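You operate a simulated robot arm through the tools that you are given. There is no shell and no other tool. Be economical: measure what you need, move in short steps, check, and stop when the job is done.

Carry out the task below with a simulated robot arm. There is one attempt and no reset: what you move stays moved.

TASK
Take the small orange bowl and leave it on top of the short low cover.
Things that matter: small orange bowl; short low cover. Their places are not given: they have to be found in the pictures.

It is judged by the outcome, as a careful person would: the job done as asked, and still so three seconds after it is handed in. It fails if anything else is knocked over, pushed out of place, dropped, spilled or broken. Lids that push on must go on centred and level and be pressed home; caps that screw on are set level and turned clockwise until they are tight.

THE ROBOT
A 7-joint arm with a two-finger parallel gripper, fixed in place. Base frame: the origin is at the foot of the arm, x ahead of it, y to its left, z up; the work surface is at about z = 0. Lengths are in cm, angles in degrees, forces in N, time in s.
With the tool pointing down near the work surface it reaches from about 24 to 62 cm from the base axis. Its first joint turns from -66.0 to 66.0 degrees. Payload 2.6 kg.
The TCP is the grasp point between the finger pads, 3 cm short of the fingertips. In the tool frame z runs along the fingers and y along their closing line. The gripper opens to 9.4 cm. The fingers are 2.8 cm wide and 1 cm thick; the gripper's body (5 by 9.6 cm) begins 5.5 cm behind the TCP.
Orientation is that of the tool frame in the base frame, as [roll, pitch, yaw] about the fixed x, y, z axes, in that order (R = Rz(yaw) Ry(pitch) Rx(roll)). With the fingers straight down and closing along the base's y, the tool's x points along the base's -x, its y along +y and its z along -z.

THE INTERFACE
- The arm moves only by the tool arm_command. Its argument "steps" is a list of rows, each an object of numbers (a shift or turn left out is 0, a gripper value left out holds the last): "tx", "ty", "tz": the shift along the base's x, y, z in mm; "rx", "ry", "rz": the turn, a rotation vector about the base's x, y, z in degrees; "claw": the opening, from 0 (shut) to 1 (fully open). In form: [{"tx": .., "ty": .., "tz": .., "rx": .., "ry": .., "rz": .., "claw": ..}, ...]. A call has 1 to 20 rows; each row is the pose to reach, as a shift and turn from the pose commanded when the call began. Each row takes 0.2 s and may step no farther than 5 cm and 8.6 degrees from the row before; otherwise, or with a gripper value out of range, the whole call is refused. A pose out of reach is approached as far as the arm can. The call stops where the force on the tool passes 40 N (or 10 N more than at its start, if that is more) or the arm is blocked; 0.2 s more then pass. Each finger travels about 7.2 cm/s and halts on what it meets, pressing with about 42 N; the grip force reading is that of the motor and also rises with nothing between the fingers. The clock runs only during rows and for 0.2 s after the last one: add rows that repeat a pose to give the fingers time. It gives the time, the measured TCP pose, the force on the tool (base axes), the opening and the grip force at its end, in the units of the frame above (readings bear some noise).
- Cameras (640 x 400 px; columns grow to the right, rows downward): "scene" is fixed at [5.32, 46.38, 54.84]; the picture's right is [-0.45, -0.89, 0.00], its down [-0.63, 0.32, -0.71] and it looks along [0.63, -0.32, -0.71] (base axes); focal length 310 px, centre (320, 200). "wrist" rides on the gripper at [-3.7, 0, -5.8] in the tool frame; the picture's right is [0.00, -1.00, 0.00], its down [0.97, 0.00, -0.24] and it looks along [0.24, 0.00, 0.97] (tool axes); focal length 218 px, centre (320, 200).
- get_image(camera): a new picture of that camera. It takes no simulated time.
- probe_pixels(camera, pixels): for up to 12 pixels [column, row] of the newest picture of that camera ("zoom" is the newest enlarged one), the place [x, y, z] in the base frame of the surface seen there, good to about 0.2 cm. It takes no simulated time.
- enlarge(camera, box): a new picture of the part [left, top, right, bottom] of that camera's present view, enlarged. It takes no simulated time.
- hand_in(): hands the job in; it is judged then, once.

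Go step by step. Measure first, check grasps and placings, and put right what went wrong. The budget is 60 turns and 20 pictures, counting those below and the enlarged ones. Unless the task says otherwise, let go and move clear before handing in, and close with one line.

The tools are called after "Request:" as name(argument=value, ...) on one line, values as JSON. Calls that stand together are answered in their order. arm_command: Moves the arm, as the interface text tells. Its arguments: {"type":"object","properties":{"steps":{"type":"array","items":{"type":"object","properties":{"tx":{"type":"number"},"ty":{"type":"number"},"tz":{"type":"number"},"rx":{"type":"number"},"ry":{"type":"number"},"rz":{"type":"number"},"claw":{"type":"number"}}}}},"required":["steps"]} The other tools are called the same way: get_image (camera) takes a picture; probe_pixels (camera, pixels) gives the place of the surface under pixels of a picture; enlarge (camera, box) takes an enlarged picture of a part of a camera's view; hand_in () hands the job in.

At the start:

```text
time_s: 0.0
tcp_pos: [34.8, 29.34, 29.48]
tool_rot: [-180.0, 0.0, 179.9]
force: [-0.8, -0.6, 0.1]
grip_width: 9.39
grip_force: 0.0
```

scene: 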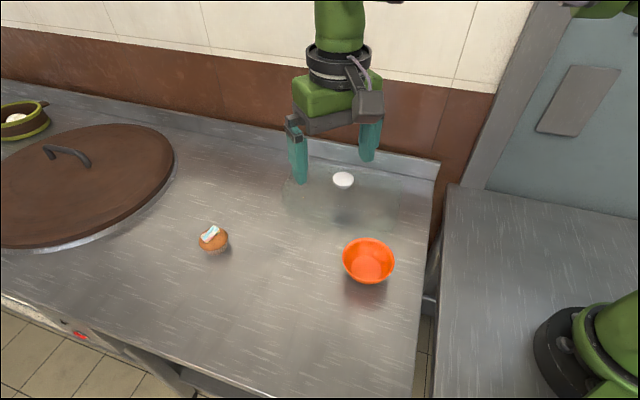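
wrist: 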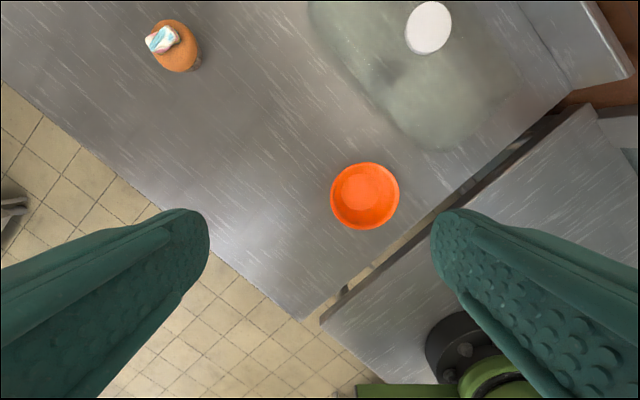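

The orange bowl is at scene (368,261). Possible covers are the big brown lid at (85,185) and a translucent thing near (340,195) with a white knob, so I'll enlarge and probe both.

Request:
enlarge(camera="scene", box=[240, 130, 460, 300])

Request:
enlarge(camera="scene", box=[0, 80, 240, 270])

Request:
probe_pixels(camera="scene", pixels=[[368, 267], [343, 263], [394, 262], [368, 239], [368, 283], [343, 180], [310, 200], [380, 210], [100, 200], [20, 200], [68, 155], [330, 300]])

Request:
probe_pixels(camera="wrist", pixels=[[365, 188], [332, 196], [399, 196], [365, 164], [365, 228], [428, 28], [330, 25], [400, 110], [450, 140], [490, 60], [320, 290], [250, 150]])

```text
2.35 times, centred on (350, 215) of scene
```

zoom: 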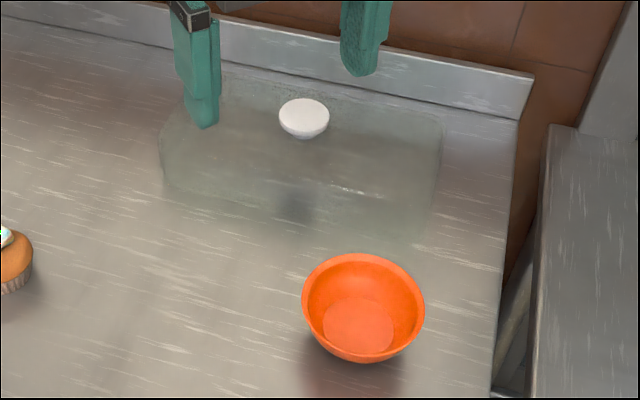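

```text
2.11 times, centred on (120, 175) of scene
```

zoom: 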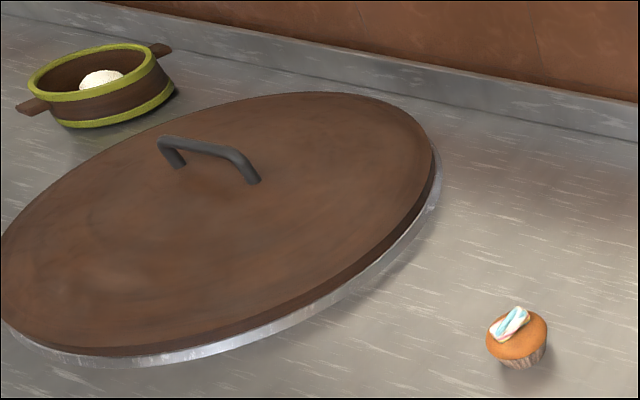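

```text
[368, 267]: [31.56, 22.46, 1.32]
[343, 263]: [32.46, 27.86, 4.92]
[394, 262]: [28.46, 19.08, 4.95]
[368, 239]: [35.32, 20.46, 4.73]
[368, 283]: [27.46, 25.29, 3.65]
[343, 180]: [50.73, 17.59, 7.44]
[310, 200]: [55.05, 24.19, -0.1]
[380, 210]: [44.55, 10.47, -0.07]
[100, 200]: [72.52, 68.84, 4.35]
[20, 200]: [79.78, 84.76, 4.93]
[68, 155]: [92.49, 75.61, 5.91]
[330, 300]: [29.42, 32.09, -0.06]
```

```text
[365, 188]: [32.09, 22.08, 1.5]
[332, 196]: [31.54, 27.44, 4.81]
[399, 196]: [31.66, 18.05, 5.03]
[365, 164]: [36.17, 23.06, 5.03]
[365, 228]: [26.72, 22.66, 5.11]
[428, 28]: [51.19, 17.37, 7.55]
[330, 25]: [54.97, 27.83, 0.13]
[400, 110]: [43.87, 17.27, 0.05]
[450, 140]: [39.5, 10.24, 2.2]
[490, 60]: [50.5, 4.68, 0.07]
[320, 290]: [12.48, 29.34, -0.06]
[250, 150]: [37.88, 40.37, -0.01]
```

The brown lid is tall-rimmed, large and out of reach. The clear thing with a white knob (knob top about (51,17.5,7.5)) looks like the short low cover, but the probe sees through its glass. I'll move over it and look from above.

Request:
arm_command(steps=[{"tx": 30, "ty": -22}, {"tx": 60, "ty": -45}, {"tx": 90, "ty": -68}, {"tx": 120, "ty": -90}, {"tx": 150, "ty": -115}, {"tx": 150, "ty": -115}])

Request:
get_image(camera="wrist")

Request:
enlarge(camera="scene", box=[260, 140, 420, 240])

```text
time_s: 1.4
tcp_pos: [49.83, 17.54, 29.3]
tool_rot: [180.0, 0.0, 179.9]
force: [0.6, -0.6, -0.3]
grip_width: 9.41
grip_force: 0.1
```

```text
15 pictures are left
```

wrist: 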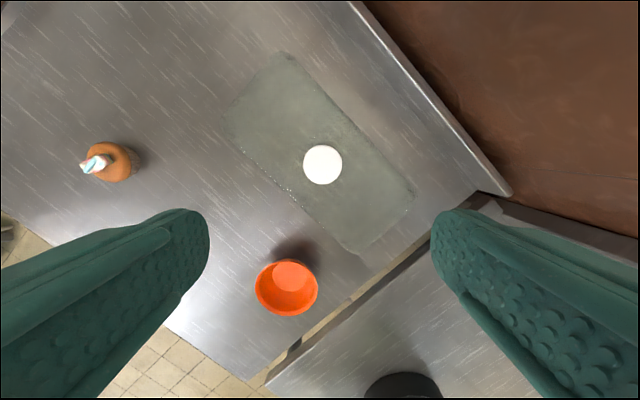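

```text
4.00 times, centred on (340, 190) of scene
```

zoom: 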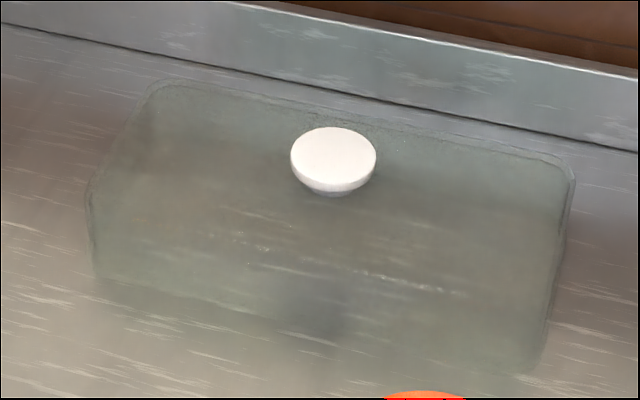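

The cover is a clear rectangular box, about 24 by 11 cm, with its long axis along (1,1) and a knob in the middle at about (51.2,17.3). There is room beside the knob, toward about (46,12.5). Next I'll measure the bowl's wall profile and the cover's top edges.

Request:
probe_pixels(camera="scene", pixels=[[369, 265], [373, 262], [376, 260], [379, 257], [382, 255], [384, 253], [386, 251], [388, 250], [347, 266], [350, 274], [355, 280], [362, 283]])

Request:
probe_pixels(camera="wrist", pixels=[[285, 52], [225, 115], [365, 255], [413, 195], [322, 165], [303, 165], [342, 165], [322, 146], [322, 184], [280, 130], [360, 220], [250, 150]])

Request:
enlarge(camera="wrist", box=[210, 40, 434, 270])

```text
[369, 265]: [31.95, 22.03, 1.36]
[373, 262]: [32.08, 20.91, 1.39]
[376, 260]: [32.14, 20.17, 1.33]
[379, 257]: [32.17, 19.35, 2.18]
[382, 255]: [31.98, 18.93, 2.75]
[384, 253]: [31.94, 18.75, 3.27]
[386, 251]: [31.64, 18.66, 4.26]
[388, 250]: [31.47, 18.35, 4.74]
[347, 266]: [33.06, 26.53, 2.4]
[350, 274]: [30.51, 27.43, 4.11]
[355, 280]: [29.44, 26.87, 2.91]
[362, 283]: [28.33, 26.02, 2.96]
```

```text
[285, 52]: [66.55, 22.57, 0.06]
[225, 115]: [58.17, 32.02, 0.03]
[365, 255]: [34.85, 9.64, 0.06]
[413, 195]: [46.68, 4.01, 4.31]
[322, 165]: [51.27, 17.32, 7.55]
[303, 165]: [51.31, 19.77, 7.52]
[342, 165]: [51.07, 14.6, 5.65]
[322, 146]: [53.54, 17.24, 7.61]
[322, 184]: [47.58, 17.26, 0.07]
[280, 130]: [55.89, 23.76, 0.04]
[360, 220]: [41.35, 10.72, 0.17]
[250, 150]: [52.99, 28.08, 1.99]
```

```text
1.74 times, centred on (322, 155) of wrist
```

zoom: 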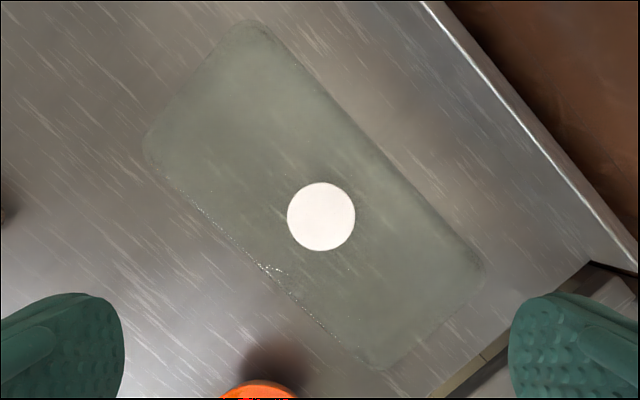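

The cover's top is about z 5 with a flat area beside the knob, and I'll aim for (46.3,12.4). The bowl is centred at (31.45,22.75), its rim is at z 5, and its wall slopes about 8°. I'll pinch the wall on the −y side, starting by hovering there with the fingers part open and tilted 8°.

Request:
arm_command(steps=[{"tx": -40, "ty": 1, "rx": 2, "claw": 0.42}, {"tx": -80, "ty": 2, "rx": 4, "claw": 0.42}, {"tx": -120, "ty": 3, "rx": 6, "claw": 0.42}, {"tx": -160, "ty": 4, "rx": 8, "claw": 0.42}, {"tx": -184, "ty": 5, "rx": 8, "tz": -20, "claw": 0.42}, {"tx": -184, "ty": 5, "rx": 8, "tz": -60, "claw": 0.42}, {"tx": -184, "ty": 5, "rx": 8, "tz": -100, "claw": 0.42}, {"tx": -184, "ty": 5, "rx": 8, "tz": -140, "claw": 0.42}, {"tx": -184, "ty": 5, "rx": 8, "tz": -175, "claw": 0.42}, {"tx": -184, "ty": 5, "rx": 8, "tz": -175, "claw": 0.42}, {"tx": -184, "ty": 5, "rx": 8, "tz": -175, "claw": 0.42}])

Request:
get_image(camera="wrist")

```text
time_s: 3.8
tcp_pos: [31.4, 18.22, 12.1]
tool_rot: [172.0, 0.0, -180.0]
force: [0.2, 0.0, 0.0]
grip_width: 3.95
grip_force: 0.1
```

```text
12 pictures are left
```

wrist: 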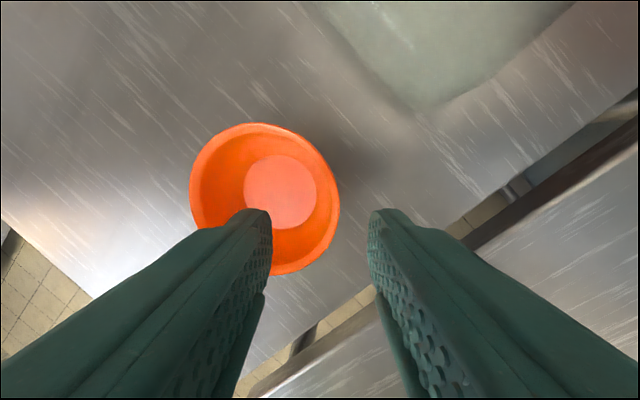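

TCP is at (31.4,18.22,12.1), with the bowl rim between the fingers' lines in the picture. I'll descend to z 5.8 with the fingers straddling the wall.

Request:
arm_command(steps=[{"ty": -1, "tz": -25}, {"ty": -1, "tz": -45}, {"ty": -1, "tz": -55}, {"ty": -1, "tz": -63}, {"ty": -1, "tz": -63}])

Request:
get_image(camera="wrist")

```text
time_s: 5.0
tcp_pos: [31.48, 18.22, 5.62]
tool_rot: [172.0, 0.0, 180.0]
force: [0.1, -0.2, -0.1]
grip_width: 3.95
grip_force: 0.0
```

```text
11 pictures are left
```

wrist: 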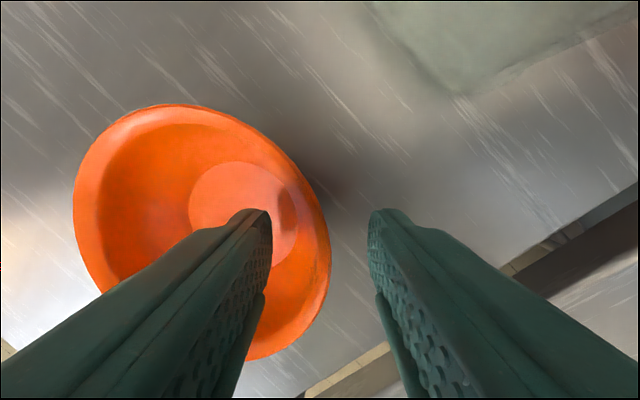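

The wall is between the fingers, with no contact force. I'll close now.

Request:
arm_command(steps=[{"claw": 0.25}, {"claw": 0.12}, {"claw": 0}, {"claw": 0}, {"claw": 0}])

Request:
arm_command(steps=[{"tz": 10}, {"tz": 25}, {"tz": 25}])

Request:
get_image(camera="scene")

```text
time_s: 6.2
tcp_pos: [31.54, 18.3, 5.85]
tool_rot: [171.9, 0.1, 180.0]
force: [-5.5, -0.9, 20.3]
grip_width: 1.38
grip_force: 41.8
```

```text
time_s: 7.0
tcp_pos: [31.5, 17.87, 8.09]
tool_rot: [172.1, -0.1, -180.0]
force: [0.3, -0.7, -0.8]
grip_width: 0.56
grip_force: 40.0
```

```text
10 pictures are left
```

scene: 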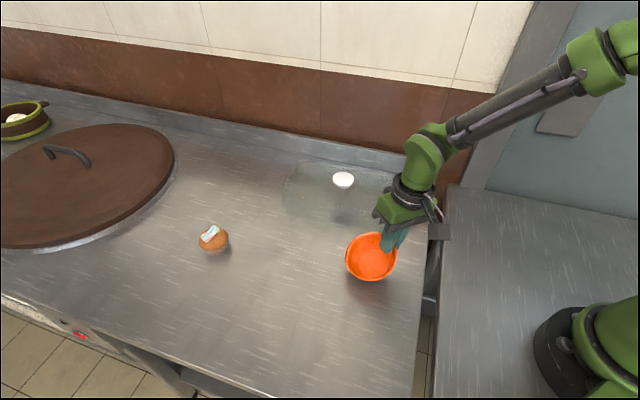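

The gripper reads 0.56 cm, which matches a wall between the pads, and the bowl is at scene (371,257). I'll probe to see whether it lifted and is level.

Request:
enlarge(camera="scene", box=[310, 190, 438, 290])

Request:
probe_pixels(camera="scene", pixels=[[370, 262], [347, 257], [396, 258], [368, 233], [370, 280], [352, 242]])

```text
4.00 times, centred on (374, 240) of scene
```

zoom: 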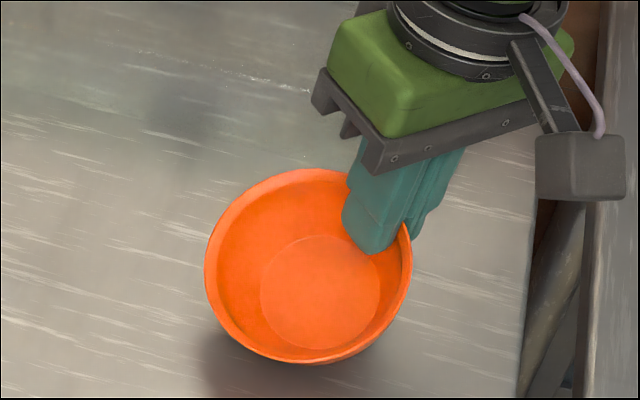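

```text
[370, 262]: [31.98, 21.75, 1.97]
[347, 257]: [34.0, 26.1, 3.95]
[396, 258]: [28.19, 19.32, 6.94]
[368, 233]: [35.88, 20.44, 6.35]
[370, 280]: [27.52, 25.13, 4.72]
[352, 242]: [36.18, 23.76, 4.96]
```

The bowl is held but tilted: its −y rim is at about z 7 and the far side about 5 or lower. I'll lift it clear and measure the tilt.

Request:
arm_command(steps=[{"tz": 20}, {"tz": 40}, {"tz": 60}, {"tz": 80}, {"tz": 80}])

Request:
enlarge(camera="scene", box=[310, 150, 470, 270])

Request:
get_image(camera="wrist")

```text
time_s: 8.2
tcp_pos: [31.64, 18.2, 16.24]
tool_rot: [172.0, 0.0, 180.0]
force: [0.3, 0.1, -0.3]
grip_width: 0.55
grip_force: 39.3
```

```text
3.33 times, centred on (390, 210) of scene
```

zoom: 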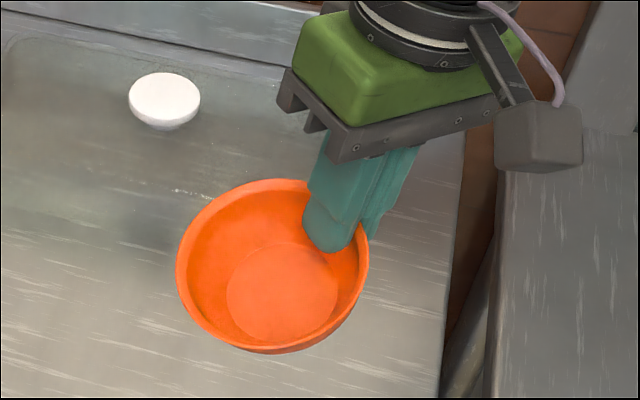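

```text
7 pictures are left
```

wrist: 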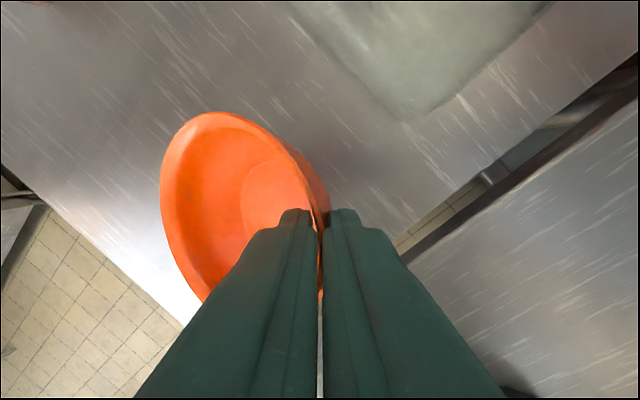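

Lifted and clear. I'll probe the bowl's floor disc (zoom around (282,292)) and the rim to get the plane of the bowl.

Request:
probe_pixels(camera="zoom", pixels=[[282, 293], [240, 285], [325, 290], [285, 255], [280, 330], [181, 270], [205, 222], [260, 184], [296, 183], [366, 262], [350, 312], [265, 347]])

Request:
probe_pixels(camera="wrist", pixels=[[265, 195], [245, 190], [250, 220], [275, 175], [290, 190], [165, 180], [205, 115], [195, 285], [270, 135]])

```text
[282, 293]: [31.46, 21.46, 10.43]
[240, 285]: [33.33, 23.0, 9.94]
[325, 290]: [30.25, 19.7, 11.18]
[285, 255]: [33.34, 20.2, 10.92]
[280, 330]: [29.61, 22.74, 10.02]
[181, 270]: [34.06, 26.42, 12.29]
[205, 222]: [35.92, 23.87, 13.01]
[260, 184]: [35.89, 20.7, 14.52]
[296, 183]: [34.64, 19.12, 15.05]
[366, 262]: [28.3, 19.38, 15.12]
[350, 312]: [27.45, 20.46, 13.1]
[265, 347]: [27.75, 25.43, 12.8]
```

```text
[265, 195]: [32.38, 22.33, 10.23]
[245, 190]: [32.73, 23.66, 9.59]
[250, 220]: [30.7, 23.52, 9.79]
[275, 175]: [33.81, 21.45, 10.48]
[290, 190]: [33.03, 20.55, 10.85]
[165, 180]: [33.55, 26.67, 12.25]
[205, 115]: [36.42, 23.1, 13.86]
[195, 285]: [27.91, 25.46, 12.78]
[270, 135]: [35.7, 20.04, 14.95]
```

The floor and rim agree: the bowl is tilted about 21° about x only, with +y low. I'll turn +21° about x to level it and carry it to above (46.3,12.4), which puts the TCP at about (46.4,7.3).

Request:
arm_command(steps=[{"rx": 4, "tz": 5}, {"rx": 8, "tz": 10}, {"rx": 12, "tz": 10}, {"rx": 16, "tz": 10}, {"rx": 21.3, "tz": 10}, {"rx": 21.3, "tz": 10, "tx": 20, "ty": -15}, {"rx": 21.3, "tz": 10, "tx": 45, "ty": -33}, {"rx": 21.3, "tz": 10, "tx": 70, "ty": -52}, {"rx": 21.3, "tz": 10, "tx": 95, "ty": -70}, {"rx": 21.3, "tz": 10, "tx": 120, "ty": -88}, {"rx": 21.3, "tz": 10, "tx": 140, "ty": -103}, {"rx": 21.3, "tz": 10, "tx": 148, "ty": -109}, {"rx": 21.3, "tz": 10, "tx": 148, "ty": -109}])

Request:
enlarge(camera="scene", box=[280, 110, 440, 230])

```text
time_s: 11.0
tcp_pos: [46.41, 7.34, 17.22]
tool_rot: [150.7, 0.0, 180.0]
force: [-0.5, -0.6, -1.1]
grip_width: 0.54
grip_force: 40.0
```

```text
3.33 times, centred on (360, 170) of scene
```

zoom: 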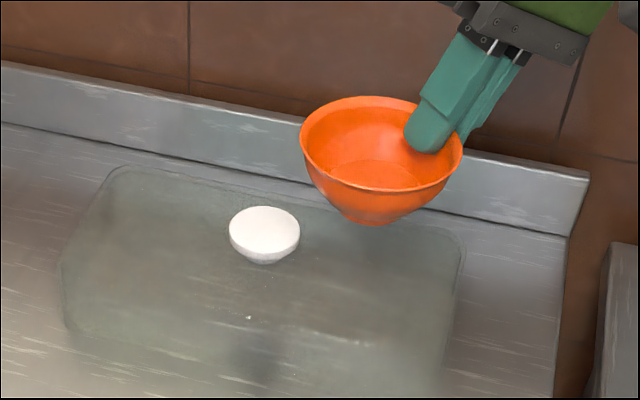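

Request:
probe_pixels(camera="zoom", pixels=[[303, 140], [330, 108], [375, 98], [405, 100], [459, 150], [440, 178], [380, 190], [330, 170], [375, 175], [360, 222], [265, 228], [262, 260]])

```text
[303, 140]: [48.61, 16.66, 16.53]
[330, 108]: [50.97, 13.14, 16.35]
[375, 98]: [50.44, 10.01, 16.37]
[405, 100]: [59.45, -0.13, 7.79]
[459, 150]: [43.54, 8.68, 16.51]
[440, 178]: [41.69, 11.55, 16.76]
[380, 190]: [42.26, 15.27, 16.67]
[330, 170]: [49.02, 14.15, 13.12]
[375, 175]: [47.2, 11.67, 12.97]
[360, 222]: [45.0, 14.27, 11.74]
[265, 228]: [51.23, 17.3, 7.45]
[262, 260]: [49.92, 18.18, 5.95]
```

The rim is level (z 16.4–16.7), centred at about (46.3,12.3) and 7 cm from the knob, so the bottom is at about 11.5. I'll descend to just above the cover's top.

Request:
arm_command(steps=[{"tz": -20}, {"tz": -35}, {"tz": -48}, {"tz": -54}, {"tz": -54}])

Request:
arm_command(steps=[{"tz": -2}, {"tz": -4}, {"tz": -4}])

Request:
enlarge(camera="scene", box=[280, 130, 440, 250])

```text
time_s: 12.2
tcp_pos: [46.32, 7.23, 11.81]
tool_rot: [150.7, 0.0, 180.0]
force: [-0.5, 0.0, -1.3]
grip_width: 0.54
grip_force: 39.7
```

```text
time_s: 13.0
tcp_pos: [46.4, 7.18, 11.35]
tool_rot: [150.7, -0.1, 180.0]
force: [-0.2, 0.0, -1.6]
grip_width: 0.58
grip_force: 40.0
```

```text
3.33 times, centred on (360, 190) of scene
```

zoom: 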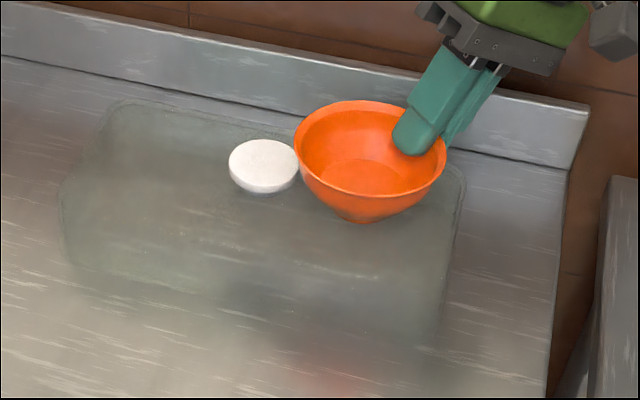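

No contact yet (force about −1.6, TCP z 11.35, bottom about 5.7). I'll keep going down in small steps.

Request:
arm_command(steps=[{"tz": -1.5}, {"tz": -3}, {"tz": -3}])

Request:
arm_command(steps=[{"tz": -1}, {"tz": -2}, {"tz": -2}])

```text
time_s: 13.8
tcp_pos: [46.35, 7.25, 11.28]
tool_rot: [150.7, 0.1, 180.0]
force: [-0.7, -1.2, 8.2]
grip_width: 0.52
grip_force: 40.0
```

```text
time_s: 14.6
tcp_pos: [46.51, 7.42, 11.16]
tool_rot: [150.6, 0.1, 179.9]
force: [-4.8, -6.1, 30.5]
grip_width: 0.55
grip_force: 40.2
```

There is contact, now pressing with about 30 N. I'll ease up about 2.5 mm to unload before releasing.

Request:
arm_command(steps=[{"tz": 1.2}, {"tz": 2.2}, {"tz": 2.2}])

Request:
enlarge(camera="scene", box=[280, 130, 440, 250])

Request:
probe_pixels(camera="zoom", pixels=[[300, 148], [330, 112], [375, 104], [443, 160], [430, 185], [370, 195], [330, 180], [365, 175], [345, 178], [385, 180], [365, 218]])

```text
time_s: 15.4
tcp_pos: [46.18, 7.38, 11.09]
tool_rot: [150.5, -0.1, 180.0]
force: [3.7, 4.0, 13.8]
grip_width: 0.53
grip_force: 40.4
```

```text
3.33 times, centred on (360, 190) of scene
```

zoom: 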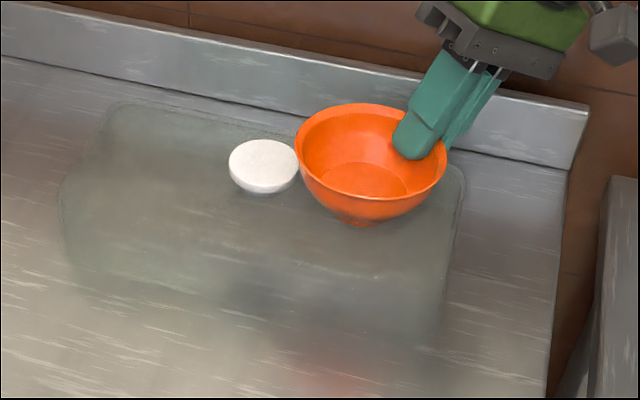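

```text
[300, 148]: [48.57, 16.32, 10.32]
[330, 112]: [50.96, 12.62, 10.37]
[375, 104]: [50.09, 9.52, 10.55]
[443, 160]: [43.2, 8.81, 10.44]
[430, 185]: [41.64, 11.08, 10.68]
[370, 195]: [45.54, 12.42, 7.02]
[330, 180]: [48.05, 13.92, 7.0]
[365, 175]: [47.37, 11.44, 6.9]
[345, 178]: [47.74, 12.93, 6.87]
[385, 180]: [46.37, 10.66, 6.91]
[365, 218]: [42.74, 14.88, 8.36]
```

The bowl is level (floor z 6.9–7.0, rim 10.3–10.7) and resting on the cover beside the knob. I'll unload a bit more, open gently, then retreat along the finger axis (−y and up).

Request:
arm_command(steps=[{"tz": 1}, {"tz": 1, "claw": 0.1}, {"tz": 1, "claw": 0.16}, {"tz": 1, "claw": 0.22}, {"tz": 1, "claw": 0.22}, {"tz": 1, "claw": 0.22}])

Request:
arm_command(steps=[{"tz": 9, "ty": -5}, {"tz": 22, "ty": -12}, {"tz": 40, "ty": -22}, {"tz": 65, "ty": -36}, {"tz": 95, "ty": -50}, {"tz": 120, "ty": -55}, {"tz": 120, "ty": -55}])

Request:
get_image(camera="scene")

```text
time_s: 16.8
tcp_pos: [46.13, 7.2, 11.32]
tool_rot: [150.7, -0.1, -180.0]
force: [-0.3, 1.0, -0.4]
grip_width: 2.05
grip_force: 0.1
```

```text
time_s: 18.4
tcp_pos: [46.41, 1.66, 23.23]
tool_rot: [150.7, 0.0, 179.9]
force: [-0.7, 0.4, 0.2]
grip_width: 2.07
grip_force: 0.0
```

```text
3 pictures are left
```

scene: 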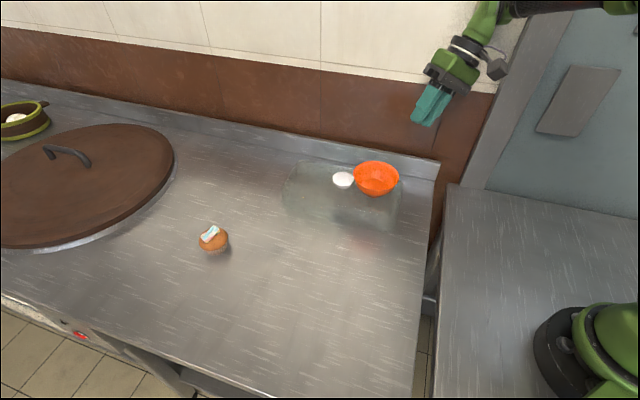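

The gripper is clear and the bowl stays at (376,178) on the cover. I'll check that it's level and that the knob hasn't moved.

Request:
enlarge(camera="scene", box=[280, 130, 440, 230])

Request:
probe_pixels(camera="scene", pixels=[[376, 183], [371, 183], [382, 184], [356, 175], [376, 162], [397, 180], [392, 188], [343, 180]])

```text
4.00 times, centred on (360, 180) of scene
```

zoom: 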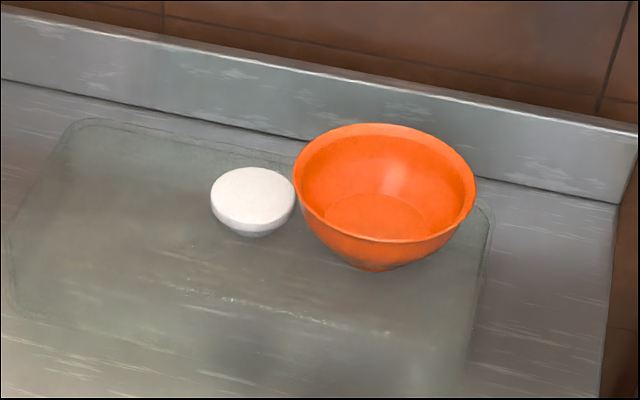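

```text
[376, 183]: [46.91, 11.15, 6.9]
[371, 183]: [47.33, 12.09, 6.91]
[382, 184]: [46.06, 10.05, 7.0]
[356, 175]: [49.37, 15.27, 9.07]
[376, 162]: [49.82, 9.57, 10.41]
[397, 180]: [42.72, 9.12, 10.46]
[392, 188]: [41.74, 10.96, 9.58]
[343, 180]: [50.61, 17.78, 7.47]
```

The bowl stands level (floor at z 6.9–7.0) on the cover beside the knob, the cover hasn't moved, and the gripper is clear. I'm handing it in.

Request:
hand_in()

```text
The job is handed in.
```

The small orange bowl is standing level on top of the short, clear cover, beside its knob. Nothing else was disturbed, and I've handed the job in.
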